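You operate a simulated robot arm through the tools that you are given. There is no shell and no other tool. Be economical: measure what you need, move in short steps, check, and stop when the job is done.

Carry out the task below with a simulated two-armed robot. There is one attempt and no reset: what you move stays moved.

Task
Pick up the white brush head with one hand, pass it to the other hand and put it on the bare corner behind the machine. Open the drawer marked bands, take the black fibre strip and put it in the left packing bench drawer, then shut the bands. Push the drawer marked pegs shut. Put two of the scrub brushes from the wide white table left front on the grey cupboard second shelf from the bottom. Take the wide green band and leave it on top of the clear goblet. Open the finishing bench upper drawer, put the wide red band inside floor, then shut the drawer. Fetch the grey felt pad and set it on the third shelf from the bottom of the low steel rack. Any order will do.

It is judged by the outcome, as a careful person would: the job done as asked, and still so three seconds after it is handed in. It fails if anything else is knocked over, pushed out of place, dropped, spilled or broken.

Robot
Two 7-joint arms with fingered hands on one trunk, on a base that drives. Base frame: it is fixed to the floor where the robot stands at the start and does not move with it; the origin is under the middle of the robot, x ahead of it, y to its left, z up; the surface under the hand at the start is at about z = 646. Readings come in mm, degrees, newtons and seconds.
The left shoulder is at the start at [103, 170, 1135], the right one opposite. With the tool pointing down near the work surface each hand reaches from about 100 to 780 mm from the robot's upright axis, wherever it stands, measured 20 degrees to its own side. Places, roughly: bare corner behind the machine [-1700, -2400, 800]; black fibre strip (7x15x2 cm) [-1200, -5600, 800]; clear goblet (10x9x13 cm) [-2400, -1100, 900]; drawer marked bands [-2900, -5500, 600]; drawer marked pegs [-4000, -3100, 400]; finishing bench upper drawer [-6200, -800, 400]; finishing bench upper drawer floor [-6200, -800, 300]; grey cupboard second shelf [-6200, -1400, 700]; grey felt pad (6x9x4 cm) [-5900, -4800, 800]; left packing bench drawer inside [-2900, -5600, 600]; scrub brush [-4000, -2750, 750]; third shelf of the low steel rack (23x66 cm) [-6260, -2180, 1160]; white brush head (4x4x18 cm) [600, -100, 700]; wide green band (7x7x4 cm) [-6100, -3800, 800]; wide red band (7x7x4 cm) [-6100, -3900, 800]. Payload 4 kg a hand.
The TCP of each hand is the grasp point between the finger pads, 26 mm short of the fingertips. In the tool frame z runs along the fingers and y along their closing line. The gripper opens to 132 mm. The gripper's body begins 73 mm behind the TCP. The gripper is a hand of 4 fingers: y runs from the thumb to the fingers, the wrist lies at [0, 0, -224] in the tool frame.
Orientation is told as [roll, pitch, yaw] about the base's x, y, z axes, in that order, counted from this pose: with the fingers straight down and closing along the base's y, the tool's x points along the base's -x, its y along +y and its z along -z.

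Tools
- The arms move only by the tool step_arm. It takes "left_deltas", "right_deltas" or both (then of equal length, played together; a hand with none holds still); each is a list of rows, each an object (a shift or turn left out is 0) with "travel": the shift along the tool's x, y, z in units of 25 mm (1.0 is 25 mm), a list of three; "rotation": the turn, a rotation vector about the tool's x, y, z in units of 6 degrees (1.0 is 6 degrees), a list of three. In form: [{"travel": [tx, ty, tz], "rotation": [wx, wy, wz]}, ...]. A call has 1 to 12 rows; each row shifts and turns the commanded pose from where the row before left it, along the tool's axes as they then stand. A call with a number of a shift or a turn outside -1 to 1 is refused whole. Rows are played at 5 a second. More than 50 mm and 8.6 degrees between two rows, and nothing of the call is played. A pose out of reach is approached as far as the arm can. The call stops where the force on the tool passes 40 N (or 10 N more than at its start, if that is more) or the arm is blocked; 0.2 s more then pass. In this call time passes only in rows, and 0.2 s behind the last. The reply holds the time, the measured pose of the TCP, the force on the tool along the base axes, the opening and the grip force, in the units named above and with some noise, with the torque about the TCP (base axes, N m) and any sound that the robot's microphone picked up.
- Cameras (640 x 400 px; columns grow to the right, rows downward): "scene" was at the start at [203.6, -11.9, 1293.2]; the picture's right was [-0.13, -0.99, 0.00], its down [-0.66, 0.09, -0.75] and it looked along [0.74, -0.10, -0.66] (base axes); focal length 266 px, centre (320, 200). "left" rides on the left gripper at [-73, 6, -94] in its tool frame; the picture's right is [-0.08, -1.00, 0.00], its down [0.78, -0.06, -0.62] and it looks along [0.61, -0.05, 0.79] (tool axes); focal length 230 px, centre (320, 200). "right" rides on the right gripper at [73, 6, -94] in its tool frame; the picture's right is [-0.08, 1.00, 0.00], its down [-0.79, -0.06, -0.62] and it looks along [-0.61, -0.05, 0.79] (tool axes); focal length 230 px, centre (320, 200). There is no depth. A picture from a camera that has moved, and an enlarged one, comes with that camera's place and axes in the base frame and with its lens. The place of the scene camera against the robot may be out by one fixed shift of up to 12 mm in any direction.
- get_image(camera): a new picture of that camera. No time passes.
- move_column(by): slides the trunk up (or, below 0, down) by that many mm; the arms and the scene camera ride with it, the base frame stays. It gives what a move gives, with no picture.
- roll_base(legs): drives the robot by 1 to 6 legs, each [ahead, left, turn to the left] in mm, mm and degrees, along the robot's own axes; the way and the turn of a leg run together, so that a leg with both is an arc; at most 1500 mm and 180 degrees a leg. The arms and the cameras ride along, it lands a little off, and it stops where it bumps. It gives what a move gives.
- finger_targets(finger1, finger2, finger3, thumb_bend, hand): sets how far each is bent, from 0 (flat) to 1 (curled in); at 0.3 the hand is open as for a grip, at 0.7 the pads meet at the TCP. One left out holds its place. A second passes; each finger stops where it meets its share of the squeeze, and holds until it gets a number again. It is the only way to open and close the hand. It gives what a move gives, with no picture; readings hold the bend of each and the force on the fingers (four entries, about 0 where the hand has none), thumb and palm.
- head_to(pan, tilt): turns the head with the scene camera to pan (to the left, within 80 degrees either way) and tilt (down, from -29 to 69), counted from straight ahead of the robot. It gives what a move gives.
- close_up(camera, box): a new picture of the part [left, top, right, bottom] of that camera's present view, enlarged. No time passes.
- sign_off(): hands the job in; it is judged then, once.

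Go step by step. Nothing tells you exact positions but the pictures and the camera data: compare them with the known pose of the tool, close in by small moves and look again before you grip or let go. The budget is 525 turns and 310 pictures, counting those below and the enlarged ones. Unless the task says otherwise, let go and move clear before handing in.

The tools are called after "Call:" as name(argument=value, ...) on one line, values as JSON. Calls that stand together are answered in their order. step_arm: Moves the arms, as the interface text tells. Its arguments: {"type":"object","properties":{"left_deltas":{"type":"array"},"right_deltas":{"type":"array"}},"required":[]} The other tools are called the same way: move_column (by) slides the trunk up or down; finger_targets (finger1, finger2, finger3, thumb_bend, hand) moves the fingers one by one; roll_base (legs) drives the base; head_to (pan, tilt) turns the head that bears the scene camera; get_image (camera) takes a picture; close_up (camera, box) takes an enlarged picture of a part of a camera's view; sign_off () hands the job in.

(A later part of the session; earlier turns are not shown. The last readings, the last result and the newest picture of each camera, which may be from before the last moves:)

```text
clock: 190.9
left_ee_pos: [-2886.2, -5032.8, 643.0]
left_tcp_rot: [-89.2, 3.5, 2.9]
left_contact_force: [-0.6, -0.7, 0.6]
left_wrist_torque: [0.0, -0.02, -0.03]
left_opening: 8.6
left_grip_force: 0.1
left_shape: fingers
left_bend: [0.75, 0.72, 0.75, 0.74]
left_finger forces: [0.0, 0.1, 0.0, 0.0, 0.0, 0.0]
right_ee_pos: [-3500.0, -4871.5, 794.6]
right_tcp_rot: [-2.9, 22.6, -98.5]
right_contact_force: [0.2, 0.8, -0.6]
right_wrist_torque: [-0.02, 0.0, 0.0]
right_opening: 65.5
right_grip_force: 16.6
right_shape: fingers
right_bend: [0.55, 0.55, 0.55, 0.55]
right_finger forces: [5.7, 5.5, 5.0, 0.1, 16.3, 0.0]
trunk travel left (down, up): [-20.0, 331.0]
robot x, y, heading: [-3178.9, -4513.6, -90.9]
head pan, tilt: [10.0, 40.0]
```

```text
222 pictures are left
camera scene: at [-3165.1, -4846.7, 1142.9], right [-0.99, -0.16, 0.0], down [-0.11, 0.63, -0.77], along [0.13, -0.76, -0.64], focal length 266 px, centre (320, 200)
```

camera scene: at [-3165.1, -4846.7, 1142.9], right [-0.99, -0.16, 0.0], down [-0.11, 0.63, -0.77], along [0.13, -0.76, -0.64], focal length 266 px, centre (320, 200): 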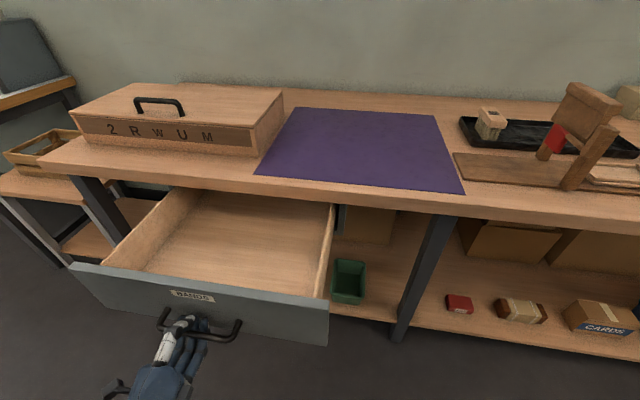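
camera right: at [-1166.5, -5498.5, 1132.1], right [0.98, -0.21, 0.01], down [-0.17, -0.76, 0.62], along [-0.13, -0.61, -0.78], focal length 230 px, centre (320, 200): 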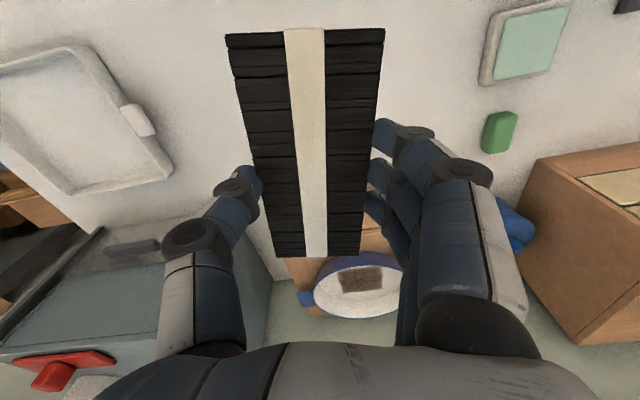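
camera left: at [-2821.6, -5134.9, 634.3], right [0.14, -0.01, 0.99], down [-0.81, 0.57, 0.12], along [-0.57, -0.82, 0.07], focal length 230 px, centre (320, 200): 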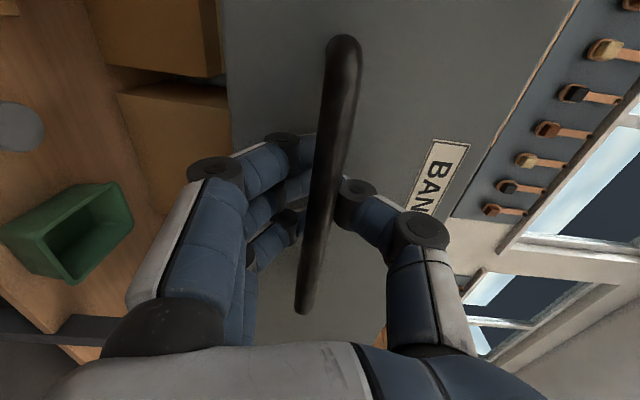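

Drawer is open ~275 mm and empty. Release the handle and retreat the left hand.

Call:
finger_targets(hand="left", thumb_bend=0.4, finger1=0.4, finger2=0.4, finger3=0.4)

Call:
step_arm(left_deltas=[{"travel": [0, 0, -1]}, {"travel": [0, 0, -1]}, {"travel": [0, 0, -1]}, {"travel": [0, 0, -1]}, {"travel": [0, 0, -1]}, {"travel": [0, 0, -1]}, {"travel": [0, 0, -1]}])

Call:
move_column(by=150)

Call:
get_image(camera="scene")

```text
clock: 191.9
left_ee_pos: [-2886.9, -5033.1, 641.7]
left_tcp_rot: [-89.4, 3.4, 2.9]
left_contact_force: [-1.2, 0.4, -0.5]
left_wrist_torque: [-0.02, 0.02, -0.02]
left_opening: 103.0
left_grip_force: 0.1
left_shape: fingers
left_bend: [0.4, 0.4, 0.4, 0.4]
left_finger forces: [0.0, 0.0, 0.1, 0.1, 0.0, 0.1]
right_ee_pos: [-3500.3, -4871.0, 793.6]
right_tcp_rot: [-2.8, 22.6, -98.6]
right_contact_force: [0.4, 0.2, -1.6]
right_wrist_torque: [-0.02, 0.0, 0.0]
right_opening: 65.5
right_grip_force: 15.5
right_shape: fingers
right_bend: [0.55, 0.55, 0.55, 0.55]
right_finger forces: [5.7, 5.6, 5.2, 0.0, 16.3, 0.1]
trunk travel left (down, up): [-20.0, 331.0]
robot x, y, heading: [-3181.3, -4510.6, -90.6]
head pan, tilt: [10.0, 40.0]
```

```text
clock: 193.5
left_ee_pos: [-2897.4, -4860.1, 646.6]
left_tcp_rot: [-89.3, 3.4, 3.0]
left_contact_force: [-0.6, -0.2, -0.3]
left_wrist_torque: [0.05, -0.05, 0.03]
left_opening: 103.4
left_grip_force: 0.1
left_shape: fingers
left_bend: [0.4, 0.4, 0.4, 0.4]
left_finger forces: [0.0, 0.0, 0.0, 0.0, 0.0, 0.0]
right_ee_pos: [-3499.8, -4870.3, 792.9]
right_tcp_rot: [-2.9, 22.5, -98.6]
right_contact_force: [-1.1, 0.6, -0.3]
right_wrist_torque: [0.01, -0.02, -0.01]
right_opening: 65.6
right_grip_force: 16.7
right_shape: fingers
right_bend: [0.55, 0.55, 0.55, 0.55]
right_finger forces: [5.7, 5.4, 5.1, 0.0, 16.2, 0.0]
trunk travel left (down, up): [-20.0, 331.0]
robot x, y, heading: [-3180.7, -4510.7, -90.4]
head pan, tilt: [10.0, 40.0]
```

```text
clock: 195.2
left_ee_pos: [-2896.3, -4859.2, 794.0]
left_tcp_rot: [-89.2, 3.4, 2.8]
left_contact_force: [0.5, -0.4, -0.2]
left_wrist_torque: [0.02, 0.01, 0.01]
left_opening: 103.0
left_grip_force: 0.0
left_shape: fingers
left_bend: [0.4, 0.4, 0.4, 0.4]
left_finger forces: [0.0, 0.0, 0.1, 0.1, 0.1, 0.1]
right_ee_pos: [-3500.6, -4870.5, 943.6]
right_tcp_rot: [-2.9, 22.7, -98.7]
right_contact_force: [-0.7, 0.2, -1.0]
right_wrist_torque: [-0.04, 0.01, -0.02]
right_opening: 65.4
right_grip_force: 16.3
right_shape: fingers
right_bend: [0.55, 0.55, 0.55, 0.55]
right_finger forces: [5.7, 5.5, 5.1, 0.0, 16.1, 0.0]
trunk travel left (down, up): [-170.0, 181.0]
robot x, y, heading: [-3180.3, -4507.7, -90.6]
head pan, tilt: [10.0, 40.0]
```

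```text
221 pictures are left
camera scene: at [-3163.5, -4693.4, 1316.3], right [-0.99, -0.16, 0.0], down [-0.11, 0.63, -0.77], along [0.13, -0.76, -0.64], focal length 266 px, centre (320, 200)
```

scene: 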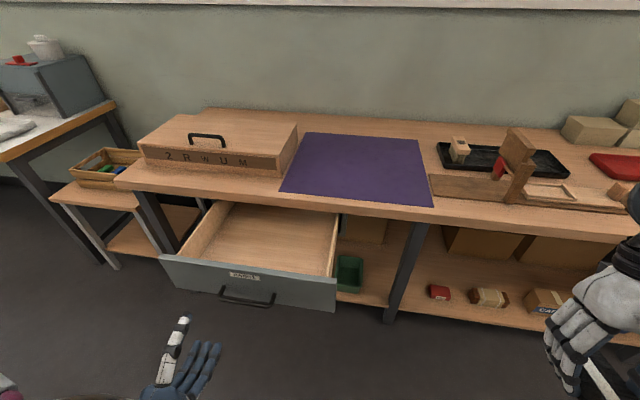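

Level the right hand, raise the left hand, and shift the robot left and forward for placing the strip.

Call:
step_arm(right_deltas=[{"rotation": [-0.48, 0, 0]}, {"rotation": [0, -0.95, 0]}, {"rotation": [0, -0.94, 0]}, {"rotation": [0, -0.94, 0]}, {"rotation": [0, -0.94, 0]}, {"rotation": [0, 0, -0.7]}, {"rotation": [0, 0, -0.7]}], left_deltas=[{"travel": [0, -1, 0]}, {"travel": [0, -1, 0]}, {"travel": [0, -1, 0]}, {"travel": [0, -1, 0]}, {"travel": [0, -1, 0]}, {"travel": [0, -1, 0]}, {"travel": [0, -1, -0.5]}])

Call:
roll_base(legs=[[0, 380, 0], [120, 0, 0]])

Call:
get_image(camera="scene")

Call:
get_image(camera="right")

```text
clock: 196.8
left_ee_pos: [-2872.6, -4856.1, 897.7]
left_tcp_rot: [-89.5, 3.6, 2.9]
left_contact_force: [-0.1, 0.1, -0.3]
left_wrist_torque: [-0.01, 0.03, -0.01]
left_opening: 103.1
left_grip_force: 0.1
left_shape: fingers
left_bend: [0.4, 0.4, 0.4, 0.4]
left_finger forces: [0.1, 0.0, 0.1, 0.0, 0.1, 0.0]
left hand out of reach, approached as far as the arm can: row 5, 6, 7
right_ee_pos: [-3500.1, -4871.0, 945.5]
right_tcp_rot: [0.0, -0.1, -90.2]
right_contact_force: [0.2, 0.6, -0.3]
right_wrist_torque: [0.02, 0.01, -0.02]
right_opening: 65.6
right_grip_force: 16.6
right_shape: fingers
right_bend: [0.55, 0.55, 0.55, 0.55]
right_finger forces: [5.7, 5.4, 5.1, 0.0, 16.2, 0.1]
trunk travel left (down, up): [-170.0, 181.0]
robot x, y, heading: [-3177.0, -4508.2, -90.4]
head pan, tilt: [10.0, 40.0]
```

```text
clock: 201.6
left_ee_pos: [-2491.5, -4981.3, 896.4]
left_tcp_rot: [-89.4, 3.4, 2.9]
left_contact_force: [-0.3, -0.6, -0.1]
left_wrist_torque: [0.02, 0.01, -0.02]
left_opening: 103.2
left_grip_force: 0.1
left_shape: fingers
left_bend: [0.4, 0.4, 0.4, 0.4]
left_finger forces: [0.1, 0.0, 0.0, 0.0, 0.1, 0.1]
right_ee_pos: [-3119.5, -4994.4, 944.8]
right_tcp_rot: [-0.1, 0.0, -90.3]
right_contact_force: [0.2, -0.5, -0.2]
right_wrist_torque: [0.06, 0.01, -0.02]
right_opening: 65.5
right_grip_force: 15.6
right_shape: fingers
right_bend: [0.55, 0.55, 0.55, 0.55]
right_finger forces: [5.8, 5.4, 5.1, 0.1, 16.3, 0.0]
trunk travel left (down, up): [-170.0, 181.0]
robot x, y, heading: [-2800.9, -4635.7, -90.6]
head pan, tilt: [10.0, 40.0]
```

```text
220 pictures are left
camera scene: at [-2782.8, -4816.9, 1316.3], right [-0.99, -0.16, 0.0], down [-0.1, 0.64, -0.77], along [0.12, -0.76, -0.64], focal length 266 px, centre (320, 200)
```

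scene: 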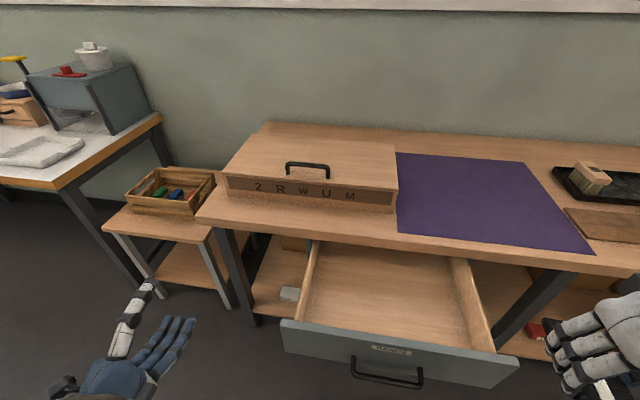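

```text
219 pictures are left
camera right: at [-3114.0, -4921.9, 1038.0], right [1.0, -0.08, 0.0], down [-0.06, -0.78, 0.62], along [-0.05, -0.61, -0.79], focal length 230 px, centre (320, 200)
```

right: 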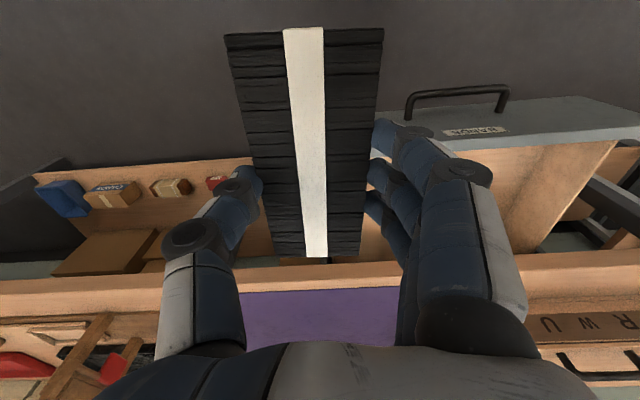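

Move the strip over the open drawer (TCP to about [-2930,-5222]).

Call:
step_arm(right_deltas=[{"travel": [-0.92, 0.76, 0]}, {"travel": [-0.92, 0.76, 0]}, {"travel": [-0.92, 0.76, 0]}, {"travel": [-0.92, 0.76, 0]}, {"travel": [-0.92, 0.76, 0]}, {"travel": [-0.92, 0.76, 0]}, {"travel": [-0.92, 0.76, 0]}, {"travel": [-0.92, 0.76, 0]}, {"travel": [-0.92, 0.76, 0]}, {"travel": [-0.92, 0.76, 0]}])

Call:
step_arm(right_deltas=[{"travel": [0, 0, 1]}, {"travel": [0, 0, 1]}, {"travel": [0, 0, 1]}, {"travel": [0, 0, 1]}])

Call:
get_image(camera="scene")

Call:
get_image(camera="right")

```text
clock: 203.8
left_ee_pos: [-2490.4, -4979.8, 896.6]
left_tcp_rot: [-89.3, 3.5, 2.8]
left_contact_force: [-0.9, 0.6, -0.3]
left_wrist_torque: [0.0, -0.02, -0.01]
left_opening: 103.2
left_grip_force: 0.0
left_shape: fingers
left_bend: [0.4, 0.4, 0.4, 0.4]
left_finger forces: [0.0, 0.1, 0.0, 0.0, 0.1, 0.1]
right_ee_pos: [-2928.8, -5226.9, 942.5]
right_tcp_rot: [0.0, 0.0, -90.3]
right_contact_force: [0.0, -0.5, -0.4]
right_wrist_torque: [0.0, 0.03, -0.02]
right_opening: 65.3
right_grip_force: 15.9
right_shape: fingers
right_bend: [0.55, 0.55, 0.55, 0.55]
right_finger forces: [5.5, 5.4, 5.0, 0.0, 15.9, 0.0]
trunk travel left (down, up): [-170.0, 181.0]
robot x, y, heading: [-2800.0, -4630.0, -90.7]
head pan, tilt: [10.0, 40.0]
```

```text
clock: 204.8
left_ee_pos: [-2490.8, -4979.8, 898.5]
left_tcp_rot: [-89.4, 3.4, 2.8]
left_contact_force: [0.0, -0.6, 0.8]
left_wrist_torque: [0.0, 0.02, 0.03]
left_opening: 103.1
left_grip_force: 0.1
left_shape: fingers
left_bend: [0.4, 0.4, 0.4, 0.4]
left_finger forces: [0.0, 0.1, 0.0, 0.1, 0.0, 0.1]
right_ee_pos: [-2929.9, -5225.9, 842.7]
right_tcp_rot: [-0.1, -0.1, -90.2]
right_contact_force: [0.1, -1.7, -0.8]
right_wrist_torque: [-0.01, -0.01, 0.01]
right_opening: 65.6
right_grip_force: 15.9
right_shape: fingers
right_bend: [0.55, 0.55, 0.55, 0.55]
right_finger forces: [5.5, 5.4, 5.0, 0.1, 15.9, 0.0]
trunk travel left (down, up): [-170.0, 181.0]
robot x, y, heading: [-2797.4, -4629.4, -90.6]
head pan, tilt: [10.0, 40.0]
```

```text
218 pictures are left
camera scene: at [-2782.9, -4816.1, 1316.4], right [-0.99, -0.16, 0.0], down [-0.1, 0.63, -0.77], along [0.12, -0.76, -0.64], focal length 266 px, centre (320, 200)
```

scene: 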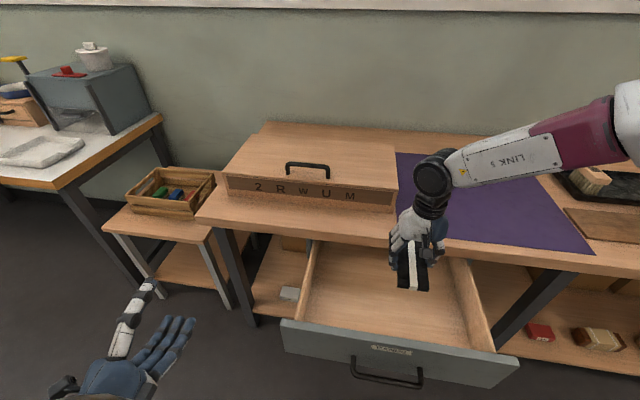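

```text
217 pictures are left
camera right: at [-2924.7, -5152.9, 937.1], right [1.0, -0.08, 0.0], down [-0.07, -0.78, 0.62], along [-0.05, -0.61, -0.79], focal length 230 px, centre (320, 200)
```

right: 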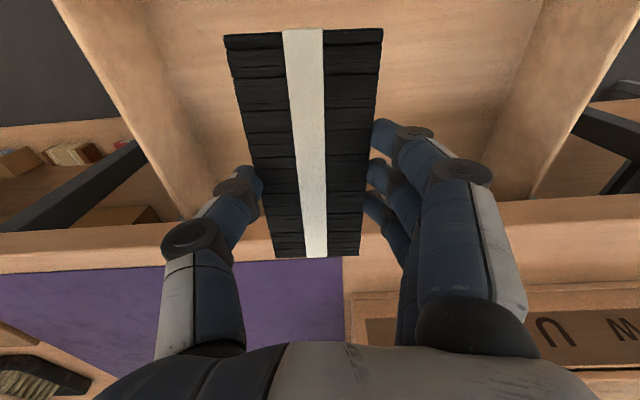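

Clearances look fine. Descend into the drawer.

Call:
step_arm(right_deltas=[{"travel": [0, 0, 1]}, {"travel": [0, 0, 1]}, {"travel": [0, 0, 1]}, {"travel": [0, 0, 1]}, {"travel": [0, 0, 1]}, {"travel": [0, 0, 1]}, {"travel": [0, 0, 1]}])

Call:
get_image(camera="right")

Call:
close_up(camera="scene", box=[270, 200, 530, 380])

```text
clock: 206.4
left_ee_pos: [-2491.9, -4979.6, 897.1]
left_tcp_rot: [-89.3, 3.4, 2.8]
left_contact_force: [-0.3, 0.5, 0.6]
left_wrist_torque: [-0.02, 0.02, 0.02]
left_opening: 103.1
left_grip_force: 0.0
left_shape: fingers
left_bend: [0.4, 0.4, 0.4, 0.4]
left_finger forces: [0.0, 0.0, 0.1, 0.1, 0.1, 0.0]
right_ee_pos: [-2932.1, -5224.9, 668.4]
right_tcp_rot: [0.0, -0.1, -90.3]
right_contact_force: [0.4, 0.1, -1.2]
right_wrist_torque: [0.01, 0.02, 0.02]
right_opening: 65.4
right_grip_force: 16.3
right_shape: fingers
right_bend: [0.55, 0.55, 0.55, 0.55]
right_finger forces: [5.4, 5.4, 5.0, 0.0, 15.8, 0.1]
trunk travel left (down, up): [-170.0, 181.0]
robot x, y, heading: [-2800.6, -4636.7, -90.7]
head pan, tilt: [10.0, 40.0]
```

```text
216 pictures are left
camera right: at [-2925.2, -5152.5, 762.9], right [1.0, -0.08, 0.0], down [-0.07, -0.78, 0.62], along [-0.05, -0.62, -0.79], focal length 230 px, centre (320, 200)
```

right: 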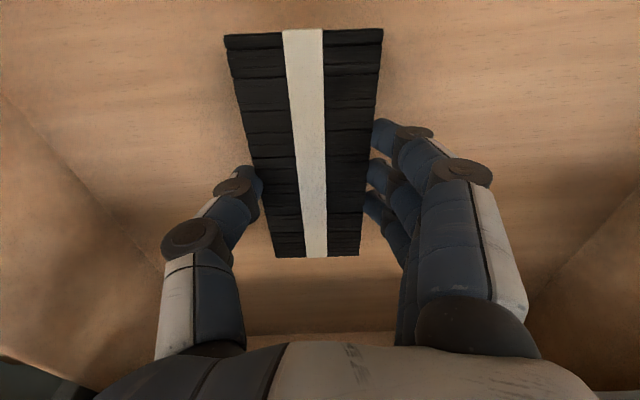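

```text
2.22 times, centred on (400, 290) of scene
camera zoom: at [-2782.9, -4816.1, 1316.5], right [-0.99, -0.16, 0.0], down [-0.1, 0.63, -0.77], along [0.12, -0.76, -0.64], focal length 591 px, centre (142, 0)
```

zoom: 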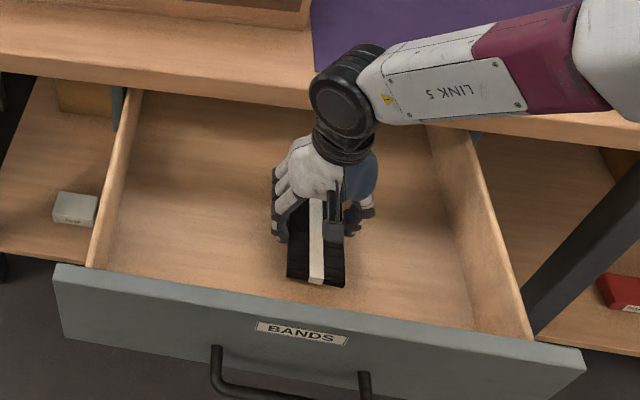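

Close to the drawer floor; lower in small steps until touch.

Call:
step_arm(right_deltas=[{"travel": [0, 0, 0.4]}])

Call:
step_arm(right_deltas=[{"travel": [0, 0, 0.4]}])

Call:
step_arm(right_deltas=[{"travel": [0, 0, 0.3]}])

Call:
close_up(camera="scene", box=[340, 220, 480, 340])

```text
clock: 206.8
left_ee_pos: [-2491.4, -4980.8, 897.1]
left_tcp_rot: [-89.2, 3.3, 2.8]
left_contact_force: [0.0, -0.2, -0.3]
left_wrist_torque: [0.02, -0.04, 0.0]
left_opening: 103.2
left_grip_force: 0.1
left_shape: fingers
left_bend: [0.4, 0.4, 0.4, 0.4]
left_finger forces: [0.0, 0.0, 0.0, 0.0, 0.0, 0.1]
right_ee_pos: [-2932.0, -5225.6, 659.4]
right_tcp_rot: [0.0, 0.0, -90.3]
right_contact_force: [-0.6, 0.4, -1.2]
right_wrist_torque: [-0.01, -0.03, 0.01]
right_opening: 65.4
right_grip_force: 16.6
right_shape: fingers
right_bend: [0.55, 0.55, 0.55, 0.55]
right_finger forces: [5.5, 5.4, 5.0, 0.1, 15.9, 0.1]
trunk travel left (down, up): [-170.0, 181.0]
robot x, y, heading: [-2799.9, -4630.9, -90.7]
head pan, tilt: [10.0, 40.0]
```

```text
clock: 207.2
left_ee_pos: [-2490.2, -4980.5, 897.5]
left_tcp_rot: [-89.4, 3.5, 2.8]
left_contact_force: [0.5, -0.7, 0.0]
left_wrist_torque: [-0.03, 0.02, -0.05]
left_opening: 103.2
left_grip_force: 0.2
left_shape: fingers
left_bend: [0.4, 0.4, 0.4, 0.4]
left_finger forces: [0.0, 0.0, 0.0, 0.0, 0.0, 0.0]
right_ee_pos: [-2931.0, -5224.5, 650.2]
right_tcp_rot: [0.1, -0.1, -90.3]
right_contact_force: [-0.4, 0.1, -1.2]
right_wrist_torque: [-0.05, -0.01, 0.01]
right_opening: 65.3
right_grip_force: 15.9
right_shape: fingers
right_bend: [0.55, 0.55, 0.55, 0.55]
right_finger forces: [5.4, 5.5, 5.1, 0.1, 15.9, 0.0]
trunk travel left (down, up): [-170.0, 181.0]
robot x, y, heading: [-2802.0, -4633.6, -90.8]
head pan, tilt: [10.0, 40.0]
```

```text
clock: 207.6
left_ee_pos: [-2489.9, -4977.8, 899.4]
left_tcp_rot: [-89.6, 3.5, 2.8]
left_contact_force: [0.4, 0.1, -0.4]
left_wrist_torque: [-0.02, 0.02, 0.01]
left_opening: 103.5
left_grip_force: 0.0
left_shape: fingers
left_bend: [0.4, 0.4, 0.4, 0.4]
left_finger forces: [0.1, 0.0, 0.1, 0.0, 0.0, 0.0]
right_ee_pos: [-2929.8, -5227.4, 648.0]
right_tcp_rot: [0.2, -0.6, -90.4]
right_contact_force: [0.0, 0.4, 35.5]
right_wrist_torque: [0.34, -1.19, -0.04]
right_opening: 65.5
right_grip_force: 35.9
right_shape: fingers
right_bend: [0.59, 0.58, 0.57, 0.55]
right_finger forces: [23.2, 19.1, 11.2, 0.1, 18.2, 0.0]
trunk travel left (down, up): [-170.0, 181.0]
robot x, y, heading: [-2800.0, -4634.1, -90.6]
head pan, tilt: [10.0, 40.0]
```

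```text
3.33 times, centred on (410, 280) of scene
camera zoom: at [-2782.3, -4812.0, 1318.0], right [-0.99, -0.16, 0.0], down [-0.1, 0.63, -0.77], along [0.12, -0.76, -0.64], focal length 886 px, centre (20, -67)
```

zoom: 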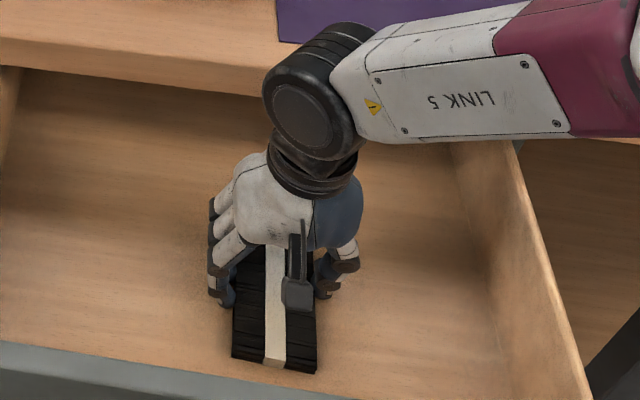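

Floor reached. Rise a touch, open, and lift out.

Call:
step_arm(right_deltas=[{"travel": [0, 0, -0.12]}])

Call:
finger_targets(hand="right", finger1=0.4, finger2=0.4, finger3=0.4, thumb_bend=0.4)

Call:
step_arm(right_deltas=[{"travel": [0, 0, -0.5]}, {"travel": [0, 0, -1]}, {"travel": [0, 0, -1]}, {"travel": [0, 0, -1]}, {"travel": [0, 0, -1]}, {"travel": [0, 0, -1]}, {"travel": [0, 0, -1]}, {"travel": [0, 0, -1]}, {"travel": [0, 0, -1]}, {"travel": [0, 0, -1]}])

Call:
get_image(camera="right")

```text
clock: 208.0
left_ee_pos: [-2490.7, -4978.8, 898.3]
left_tcp_rot: [-89.5, 3.5, 2.7]
left_contact_force: [-0.1, -0.3, 0.1]
left_wrist_torque: [0.0, -0.01, -0.01]
left_opening: 103.2
left_grip_force: 0.0
left_shape: fingers
left_bend: [0.4, 0.4, 0.4, 0.4]
left_finger forces: [0.0, 0.1, 0.0, 0.1, 0.1, 0.0]
right_ee_pos: [-2930.1, -5224.3, 648.4]
right_tcp_rot: [0.1, -0.3, -90.3]
right_contact_force: [2.8, -1.8, 34.1]
right_wrist_torque: [0.1, -1.22, -0.03]
right_opening: 65.5
right_grip_force: 33.5
right_shape: fingers
right_bend: [0.58, 0.58, 0.57, 0.55]
right_finger forces: [18.3, 17.7, 14.6, 0.0, 16.5, 0.0]
trunk travel left (down, up): [-170.0, 181.0]
robot x, y, heading: [-2798.9, -4634.1, -90.6]
head pan, tilt: [10.0, 40.0]
```

```text
clock: 209.0
left_ee_pos: [-2491.1, -4978.1, 898.7]
left_tcp_rot: [-89.5, 3.4, 2.8]
left_contact_force: [0.0, 0.3, -0.3]
left_wrist_torque: [0.0, -0.01, 0.0]
left_opening: 103.0
left_grip_force: 0.0
left_shape: fingers
left_bend: [0.4, 0.4, 0.4, 0.4]
left_finger forces: [0.0, 0.0, 0.0, 0.0, 0.0, 0.0]
right_ee_pos: [-2931.4, -5223.8, 646.1]
right_tcp_rot: [0.0, -0.1, -90.3]
right_contact_force: [-11.8, -0.7, 31.3]
right_wrist_torque: [-0.13, -1.08, -0.08]
right_opening: 85.7
right_grip_force: 15.5
right_shape: fingers
right_bend: [0.64, 0.63, 0.43, 0.4]
right_finger forces: [8.7, 8.7, 13.1, 0.0, 0.5, 0.0]
trunk travel left (down, up): [-170.0, 181.0]
robot x, y, heading: [-2800.3, -4630.5, -90.5]
head pan, tilt: [10.0, 40.0]
```

```text
clock: 211.2
left_ee_pos: [-2489.8, -4979.6, 896.5]
left_tcp_rot: [-89.4, 3.4, 2.8]
left_contact_force: [-0.7, 0.1, -0.4]
left_wrist_torque: [-0.02, 0.0, -0.02]
left_opening: 103.1
left_grip_force: 0.1
left_shape: fingers
left_bend: [0.4, 0.4, 0.4, 0.4]
left_finger forces: [0.0, 0.0, 0.0, 0.0, 0.0, 0.0]
right_ee_pos: [-2930.9, -5224.8, 884.1]
right_tcp_rot: [0.0, -0.1, -90.2]
right_contact_force: [-0.6, -0.7, -0.2]
right_wrist_torque: [0.04, 0.02, -0.03]
right_opening: 103.9
right_grip_force: 0.1
right_shape: fingers
right_bend: [0.4, 0.4, 0.4, 0.4]
right_finger forces: [0.0, 0.0, 0.1, 0.0, 0.0, 0.0]
trunk travel left (down, up): [-170.0, 181.0]
robot x, y, heading: [-2797.6, -4634.5, -90.7]
head pan, tilt: [10.0, 40.0]
```

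```text
213 pictures are left
camera right: at [-2924.9, -5152.0, 977.2], right [1.0, -0.08, 0.0], down [-0.06, -0.78, 0.62], along [-0.05, -0.61, -0.79], focal length 230 px, centre (320, 200)
```

right: 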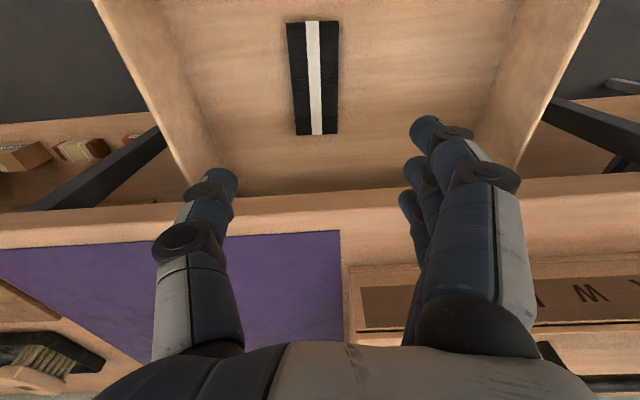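

Strip lies in the drawer. Retract the right hand, close the left hand to a fist and position it to push the drawer shut.

Call:
step_arm(right_deltas=[{"travel": [0.5, 0, -1]}, {"travel": [1, 0, -1]}, {"travel": [1, 0, -1]}, {"travel": [1, 0, -1]}, {"travel": [1, -0.5, -1]}, {"travel": [1, -0.5, 0]}, {"travel": [1, -0.5, 0]}, {"travel": [1, -0.5, 0]}, {"travel": [1, -0.5, 0]}], left_deltas=[{"travel": [0, 1, 0]}, {"travel": [0, 1, 0]}, {"travel": [0, 1, 0]}, {"travel": [0, 1, 0]}, {"travel": [0, 1, 0]}, {"travel": [0, 1, 0]}, {"travel": [0, 1, 0]}, {"travel": [0, 1, 0]}, {"travel": [0, 0.3, 0]}])

Call:
finger_targets(hand="left", thumb_bend=0.72, finger1=0.72, finger2=0.72, finger3=0.72)

Call:
roll_base(legs=[[0, -400, 0]])

Call:
get_image(camera="scene")

Call:
get_image(camera="left")

```text
clock: 213.2
left_ee_pos: [-2504.0, -4978.0, 689.3]
left_tcp_rot: [-89.5, 3.3, 2.9]
left_contact_force: [0.4, -0.1, 0.1]
left_wrist_torque: [0.01, -0.01, 0.01]
left_opening: 103.4
left_grip_force: 0.0
left_shape: fingers
left_bend: [0.4, 0.4, 0.4, 0.4]
left_finger forces: [0.0, 0.0, 0.0, 0.1, 0.0, 0.1]
right_ee_pos: [-2994.5, -5011.1, 1007.0]
right_tcp_rot: [0.1, -0.1, -90.2]
right_contact_force: [-0.2, -0.5, -0.4]
right_wrist_torque: [-0.02, -0.02, -0.01]
right_opening: 104.0
right_grip_force: 0.1
right_shape: fingers
right_bend: [0.4, 0.4, 0.4, 0.4]
right_finger forces: [0.0, 0.0, 0.0, 0.0, 0.1, 0.0]
trunk travel left (down, up): [-170.0, 181.0]
robot x, y, heading: [-2798.7, -4633.6, -90.6]
head pan, tilt: [10.0, 40.0]
```

```text
clock: 214.2
left_ee_pos: [-2503.7, -4978.8, 688.8]
left_tcp_rot: [-89.4, 3.3, 2.8]
left_contact_force: [0.1, 0.2, 0.1]
left_wrist_torque: [0.0, -0.01, 0.0]
left_opening: 11.2
left_grip_force: 0.0
left_shape: fingers
left_bend: [0.72, 0.71, 0.72, 0.71]
left_finger forces: [0.0, 0.0, 0.0, 0.0, 0.0, 0.0]
right_ee_pos: [-2993.6, -5012.1, 1008.3]
right_tcp_rot: [0.0, 0.0, -90.4]
right_contact_force: [0.2, -0.2, 0.0]
right_wrist_torque: [-0.03, 0.0, 0.0]
right_opening: 103.8
right_grip_force: 0.1
right_shape: fingers
right_bend: [0.4, 0.4, 0.4, 0.4]
right_finger forces: [0.0, 0.0, 0.0, 0.0, 0.1, 0.0]
trunk travel left (down, up): [-170.0, 181.0]
robot x, y, heading: [-2797.2, -4633.1, -90.4]
head pan, tilt: [10.0, 40.0]
```

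```text
clock: 218.2
left_ee_pos: [-2901.7, -4974.3, 688.7]
left_tcp_rot: [-89.4, 3.5, 2.7]
left_contact_force: [-0.5, -1.0, 0.0]
left_wrist_torque: [-0.01, 0.01, -0.01]
left_opening: 11.4
left_grip_force: 0.1
left_shape: fingers
left_bend: [0.72, 0.71, 0.72, 0.71]
left_finger forces: [0.0, 0.0, 0.1, 0.0, 0.0, 0.0]
right_ee_pos: [-3391.5, -5007.6, 1007.0]
right_tcp_rot: [0.1, 0.0, -90.4]
right_contact_force: [0.2, 0.1, -0.7]
right_wrist_torque: [-0.02, 0.0, -0.02]
right_opening: 104.3
right_grip_force: 0.0
right_shape: fingers
right_bend: [0.4, 0.4, 0.4, 0.4]
right_finger forces: [0.0, 0.1, 0.0, 0.0, 0.0, 0.0]
trunk travel left (down, up): [-170.0, 181.0]
robot x, y, heading: [-3195.1, -4629.2, -90.9]
head pan, tilt: [10.0, 40.0]
```

```text
212 pictures are left
camera scene: at [-3181.1, -4811.3, 1316.5], right [-0.99, -0.16, 0.0], down [-0.1, 0.63, -0.77], along [0.12, -0.76, -0.64], focal length 266 px, centre (320, 200)
```

scene: 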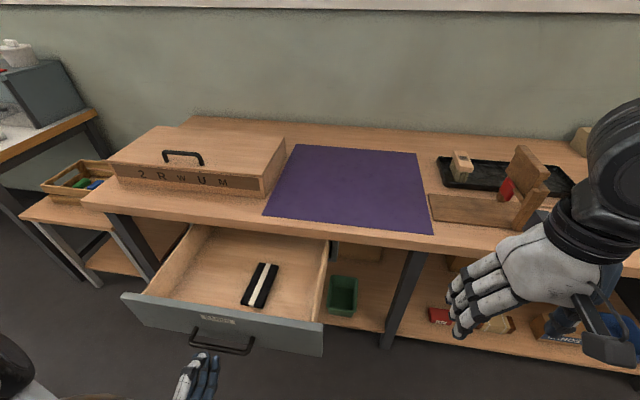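

```text
211 pictures are left
camera left: at [-2834.2, -4877.3, 681.3], right [0.14, 0.0, 0.99], down [-0.81, 0.58, 0.11], along [-0.57, -0.82, 0.08], focal length 230 px, centre (320, 200)
```

left: 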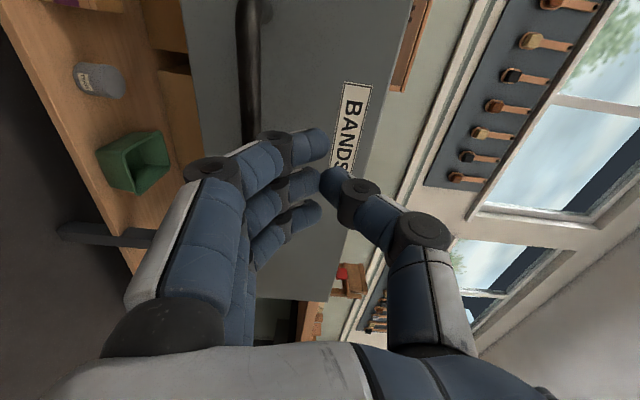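

The fist lines up by the label. Raise the right hand and drive forward to push the drawer in.

Call:
step_arm(right_deltas=[{"travel": [1, 0, -1]}, {"travel": [1, 0, -1]}, {"travel": [1, 0, -1]}, {"travel": [0, 0, -1]}])

Call:
roll_base(legs=[[290, 0, 0]])

Call:
get_image(camera="scene")

```text
clock: 219.2
left_ee_pos: [-2901.4, -4974.8, 690.0]
left_tcp_rot: [-89.4, 3.4, 2.7]
left_contact_force: [0.4, 0.2, 0.3]
left_wrist_torque: [0.02, 0.0, 0.01]
left_opening: 11.4
left_grip_force: 0.1
left_shape: fingers
left_bend: [0.72, 0.71, 0.72, 0.71]
left_finger forces: [0.0, 0.0, 0.0, 0.0, 0.0, 0.1]
right_ee_pos: [-3391.6, -4932.0, 1106.1]
right_tcp_rot: [0.0, 0.0, -90.4]
right_contact_force: [-0.3, 0.2, 0.6]
right_wrist_torque: [0.04, -0.01, 0.0]
right_opening: 103.9
right_grip_force: 0.1
right_shape: fingers
right_bend: [0.4, 0.4, 0.4, 0.4]
right_finger forces: [0.0, 0.0, 0.0, 0.0, 0.1, 0.0]
trunk travel left (down, up): [-170.0, 181.0]
robot x, y, heading: [-3195.7, -4629.5, -90.5]
head pan, tilt: [10.0, 40.0]
```

```text
clock: 221.2
left_ee_pos: [-2904.0, -5262.5, 689.0]
left_tcp_rot: [-89.3, 3.4, 2.9]
left_contact_force: [0.3, -0.4, 0.1]
left_wrist_torque: [0.01, 0.01, 0.0]
left_opening: 10.8
left_grip_force: 0.2
left_shape: fingers
left_bend: [0.72, 0.71, 0.72, 0.71]
left_finger forces: [0.0, 0.1, 0.0, 0.1, 0.0, 0.0]
right_ee_pos: [-3393.6, -5222.8, 1106.1]
right_tcp_rot: [0.0, 0.0, -90.1]
right_contact_force: [-0.3, -0.4, -0.2]
right_wrist_torque: [0.01, 0.01, -0.01]
right_opening: 103.8
right_grip_force: 0.1
right_shape: fingers
right_bend: [0.4, 0.4, 0.4, 0.4]
right_finger forces: [0.1, 0.1, 0.1, 0.1, 0.0, 0.1]
trunk travel left (down, up): [-170.0, 181.0]
robot x, y, heading: [-3200.6, -4918.6, -90.4]
head pan, tilt: [10.0, 40.0]
```

```text
210 pictures are left
camera scene: at [-3183.6, -5100.4, 1316.4], right [-0.99, -0.16, 0.0], down [-0.11, 0.63, -0.77], along [0.13, -0.76, -0.64], focal length 266 px, centre (320, 200)
```

scene: 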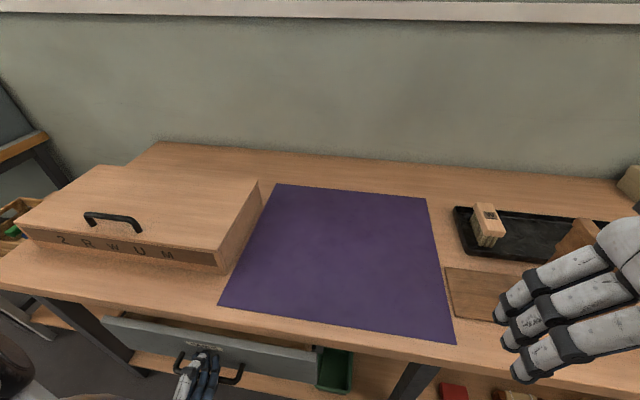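

Nearly shut; push the last bit with the arm in small steps.

Call:
step_arm(left_deltas=[{"travel": [0, 0.1, 0.6]}, {"travel": [0, 0.1, 0.6]}, {"travel": [0, 0.1, 0.6]}])

Call:
close_up(camera="scene", box=[80, 290, 360, 400])

```text
clock: 222.0
left_ee_pos: [-2902.1, -5306.3, 683.0]
left_tcp_rot: [-89.5, 3.3, 3.0]
left_contact_force: [-0.7, 5.2, 11.0]
left_wrist_torque: [0.22, 0.0, 0.03]
left_opening: 10.9
left_grip_force: 6.6
left_shape: fingers
left_bend: [0.72, 0.71, 0.72, 0.71]
left_finger forces: [2.5, 9.2, 0.8, 0.1, 0.0, 0.0]
right_ee_pos: [-3394.4, -5220.3, 1108.1]
right_tcp_rot: [0.0, -0.1, -90.1]
right_contact_force: [-0.7, 0.0, 0.2]
right_wrist_torque: [0.04, -0.01, -0.01]
right_opening: 103.8
right_grip_force: 0.0
right_shape: fingers
right_bend: [0.4, 0.4, 0.4, 0.4]
right_finger forces: [0.1, 0.0, 0.0, 0.0, 0.0, 0.0]
trunk travel left (down, up): [-170.0, 181.0]
robot x, y, heading: [-3196.6, -4920.0, -90.4]
head pan, tilt: [10.0, 40.0]
```

```text
2.29 times, centred on (220, 345) of scene
camera zoom: at [-3184.2, -5098.2, 1316.8], right [-0.99, -0.16, 0.0], down [-0.11, 0.63, -0.77], along [0.13, -0.76, -0.64], focal length 608 px, centre (549, -131)
```

zoom: 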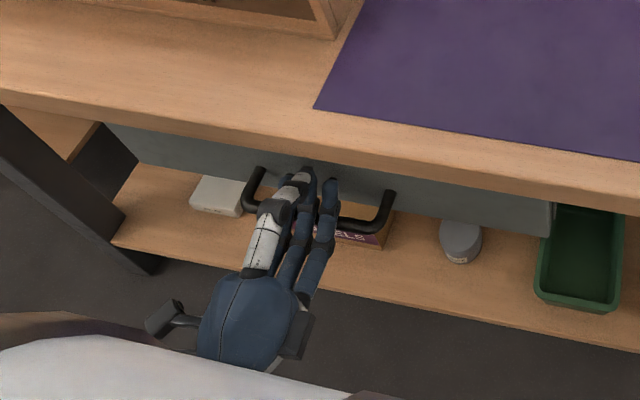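

Push a bit more until it stops.

Call:
step_arm(left_deltas=[{"travel": [0, -0.1, 0.4]}, {"travel": [0, -0.1, 0.4]}, {"travel": [0, 0, 0.4]}])

Call:
close_up(camera="scene", box=[80, 290, 360, 400])

```text
clock: 222.5
left_ee_pos: [-2902.4, -5315.1, 686.5]
left_tcp_rot: [-89.4, 3.6, 3.0]
left_contact_force: [-0.3, 14.9, 22.0]
left_wrist_torque: [0.51, 0.02, -0.04]
left_opening: 10.3
left_grip_force: 16.7
left_shape: fingers
left_bend: [0.73, 0.71, 0.72, 0.71]
left_finger forces: [5.2, 14.8, 2.1, 0.1, 11.1, 0.1]
right_ee_pos: [-3394.2, -5220.1, 1107.2]
right_tcp_rot: [0.0, -0.1, -90.1]
right_contact_force: [0.5, -0.8, 0.6]
right_wrist_torque: [-0.01, 0.01, -0.01]
right_opening: 103.7
right_grip_force: 0.1
right_shape: fingers
right_bend: [0.4, 0.4, 0.4, 0.4]
right_finger forces: [0.1, 0.0, 0.0, 0.1, 0.0, 0.1]
trunk travel left (down, up): [-170.0, 181.0]
robot x, y, heading: [-3200.3, -4914.0, -90.7]
head pan, tilt: [10.0, 40.0]
stopped in row 2 (left hand): the force on the tool passed its limit at 49 N (the readings are from after the stop); the commanded pose is now the measured one
```

```text
2.29 times, centred on (220, 345) of scene
camera zoom: at [-3184.1, -5097.3, 1316.9], right [-0.99, -0.17, 0.0], down [-0.11, 0.63, -0.77], along [0.13, -0.76, -0.64], focal length 608 px, centre (549, -131)
```

zoom: 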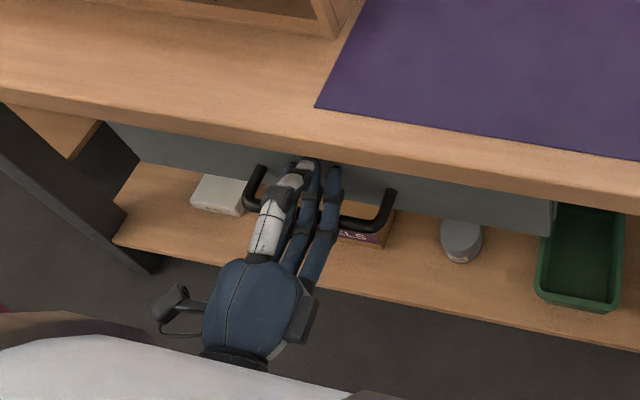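

Resistance reached, it should be shut. Back away and verify.

Call:
roll_base(legs=[[-480, 0, 0]])

Call:
close_up(camera="scene", box=[80, 130, 400, 330])

Call:
get_image(camera="left")

```text
clock: 225.4
left_ee_pos: [-2897.2, -4840.8, 683.8]
left_tcp_rot: [-89.2, 3.4, 2.8]
left_contact_force: [0.1, -0.1, 0.6]
left_wrist_torque: [0.0, -0.03, -0.04]
left_opening: 11.2
left_grip_force: 0.0
left_shape: fingers
left_bend: [0.72, 0.71, 0.72, 0.71]
left_finger forces: [0.0, 0.0, 0.1, 0.0, 0.0, 0.0]
right_ee_pos: [-3390.3, -4743.2, 1107.9]
right_tcp_rot: [0.0, -0.1, -90.3]
right_contact_force: [0.2, -0.7, 0.7]
right_wrist_torque: [0.02, 0.0, 0.0]
right_opening: 103.9
right_grip_force: 0.1
right_shape: fingers
right_bend: [0.4, 0.4, 0.4, 0.4]
right_finger forces: [0.0, 0.0, 0.1, 0.0, 0.0, 0.0]
trunk travel left (down, up): [-170.0, 181.0]
robot x, y, heading: [-3196.0, -4441.2, -90.6]
head pan, tilt: [10.0, 40.0]
```

```text
2.00 times, centred on (240, 230) of scene
camera zoom: at [-3179.3, -4622.0, 1316.6], right [-0.99, -0.16, 0.0], down [-0.11, 0.63, -0.77], along [0.13, -0.76, -0.64], focal length 532 px, centre (480, 140)
```

zoom: 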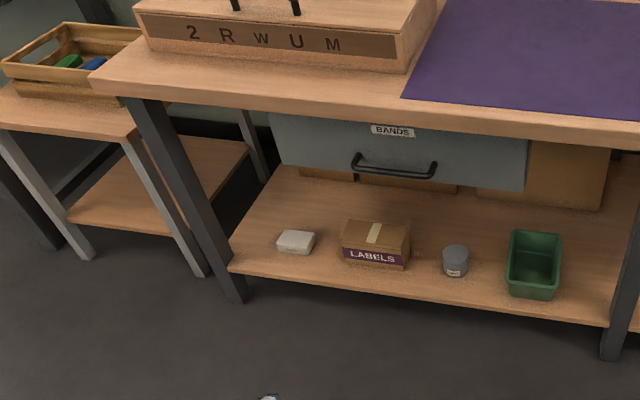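

```text
206 pictures are left
camera left: at [-2830.1, -4743.1, 676.1], right [0.14, -0.01, 0.99], down [-0.81, 0.58, 0.12], along [-0.57, -0.82, 0.07], focal length 230 px, centre (320, 200)
```

left: 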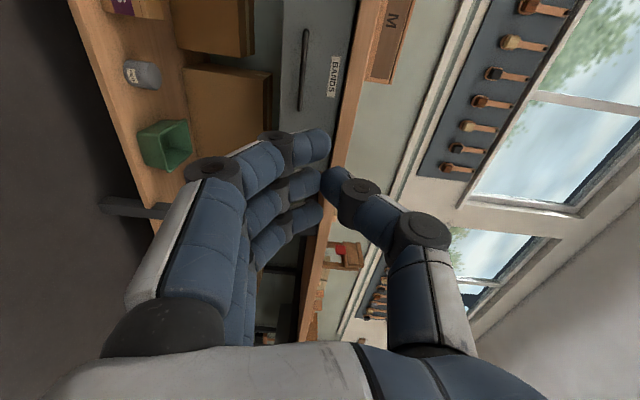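

The bands drawer is shut as before. Now reset the left hand to point down.

Call:
finger_targets(hand="left", thumb_bend=0.3, finger1=0.3, finger2=0.3, finger3=0.3)

Call:
step_arm(left_deltas=[{"rotation": [0, 0, 1]}, {"rotation": [0, 0, 1]}, {"rotation": [0, 0, 1]}, {"rotation": [0, 0, 1]}, {"rotation": [0, 0, 1]}, {"rotation": [0, 0, 1]}, {"rotation": [0, 0, 1]}, {"rotation": [0, 0, 1]}, {"rotation": [0, 0, 1]}, {"rotation": [0, 0, 1]}, {"rotation": [0, 0, 1]}, {"rotation": [0, 0, 1]}])

Call:
step_arm(left_deltas=[{"rotation": [0, 0, 1]}, {"rotation": [0, 0, 1]}, {"rotation": [0, 0, 1]}, {"rotation": [0, 1, 0]}, {"rotation": [0, 1, 0]}, {"rotation": [0, 1, 0]}, {"rotation": [0, 1, 0]}, {"rotation": [0, 1, 0]}, {"rotation": [0, 1, 0]}, {"rotation": [0, 1, 0]}, {"rotation": [0, 1, 0]}, {"rotation": [0, 1, 0]}])

Call:
step_arm(left_deltas=[{"rotation": [0, 1, 0]}, {"rotation": [0, 1, 0]}, {"rotation": [0, 1, 0]}, {"rotation": [0, 1, 0]}, {"rotation": [0, 1, 0]}, {"rotation": [0, 1, 0]}, {"travel": [0, 0, -1]}, {"travel": [0, 0, -1]}, {"travel": [0, 0, -1]}, {"travel": [0, 0, -1]}, {"travel": [0, 0, -1]}, {"travel": [0, 0, -1]}])

```text
clock: 226.4
left_ee_pos: [-2898.2, -4840.2, 683.9]
left_tcp_rot: [-89.0, 3.5, 2.7]
left_contact_force: [-0.3, 0.1, 0.0]
left_wrist_torque: [0.01, 0.0, 0.0]
left_opening: 135.9
left_grip_force: 0.1
left_shape: fingers
left_bend: [0.3, 0.3, 0.3, 0.3]
left_finger forces: [0.0, 0.0, 0.1, 0.0, 0.1, 0.1]
right_ee_pos: [-3389.0, -4744.2, 1106.9]
right_tcp_rot: [0.0, 0.1, -90.2]
right_contact_force: [-0.8, 0.8, -0.1]
right_wrist_torque: [-0.05, 0.04, 0.01]
right_opening: 103.7
right_grip_force: 0.0
right_shape: fingers
right_bend: [0.4, 0.4, 0.4, 0.4]
right_finger forces: [0.0, 0.0, 0.1, 0.0, 0.0, 0.0]
trunk travel left (down, up): [-170.0, 181.0]
robot x, y, heading: [-3195.7, -4438.8, -90.4]
head pan, tilt: [10.0, 40.0]
```

```text
clock: 229.0
left_ee_pos: [-2898.1, -4839.9, 684.0]
left_tcp_rot: [-87.5, -68.6, 0.6]
left_contact_force: [0.1, 0.4, 0.2]
left_wrist_torque: [-0.02, 0.02, 0.05]
left_opening: 135.4
left_grip_force: 0.1
left_shape: fingers
left_bend: [0.3, 0.3, 0.3, 0.3]
left_finger forces: [0.0, 0.0, 0.0, 0.0, 0.0, 0.0]
right_ee_pos: [-3389.6, -4744.3, 1106.2]
right_tcp_rot: [-0.1, -0.1, -90.2]
right_contact_force: [0.2, 0.3, -0.1]
right_wrist_torque: [-0.01, 0.02, 0.02]
right_opening: 103.8
right_grip_force: 0.1
right_shape: fingers
right_bend: [0.4, 0.4, 0.4, 0.4]
right_finger forces: [0.0, 0.1, 0.1, 0.0, 0.0, 0.0]
trunk travel left (down, up): [-170.0, 181.0]
robot x, y, heading: [-3198.7, -4440.7, -90.7]
head pan, tilt: [10.0, 40.0]
```

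```text
clock: 231.6
left_ee_pos: [-2894.9, -4842.3, 686.8]
left_tcp_rot: [-5.3, -38.2, -84.1]
left_contact_force: [0.2, 0.4, 0.8]
left_wrist_torque: [-0.02, -0.03, -0.02]
left_opening: 135.8
left_grip_force: 0.0
left_shape: fingers
left_bend: [0.3, 0.3, 0.3, 0.3]
left_finger forces: [0.0, 0.1, 0.1, 0.0, 0.0, 0.0]
left hand out of reach, approached as far as the arm can: row 12
right_ee_pos: [-3389.1, -4744.4, 1107.2]
right_tcp_rot: [0.0, -0.1, -90.3]
right_contact_force: [-0.3, -0.7, 0.1]
right_wrist_torque: [-0.01, 0.01, -0.01]
right_opening: 104.0
right_grip_force: 0.1
right_shape: fingers
right_bend: [0.4, 0.4, 0.4, 0.4]
right_finger forces: [0.1, 0.0, 0.0, 0.0, 0.1, 0.0]
trunk travel left (down, up): [-170.0, 181.0]
robot x, y, heading: [-3198.7, -4441.0, -90.3]
head pan, tilt: [10.0, 40.0]
```

```text
clock: 234.2
left_ee_pos: [-2897.1, -4795.5, 812.0]
left_tcp_rot: [-4.4, -2.5, -87.3]
left_contact_force: [-0.4, 1.0, -0.3]
left_wrist_torque: [-0.03, -0.01, -0.01]
left_opening: 135.9
left_grip_force: 0.0
left_shape: fingers
left_bend: [0.3, 0.3, 0.3, 0.3]
left_finger forces: [0.0, 0.0, 0.1, 0.0, 0.0, 0.0]
left hand out of reach, approached as far as the arm can: row 1, 2
right_ee_pos: [-3388.5, -4743.2, 1107.8]
right_tcp_rot: [0.0, -0.1, -90.2]
right_contact_force: [0.4, -0.8, -0.5]
right_wrist_torque: [-0.02, 0.04, -0.02]
right_opening: 103.7
right_grip_force: 0.1
right_shape: fingers
right_bend: [0.4, 0.4, 0.4, 0.4]
right_finger forces: [0.0, 0.0, 0.0, 0.0, 0.0, 0.0]
trunk travel left (down, up): [-170.0, 181.0]
robot x, y, heading: [-3193.9, -4440.3, -90.6]
head pan, tilt: [10.0, 40.0]
```

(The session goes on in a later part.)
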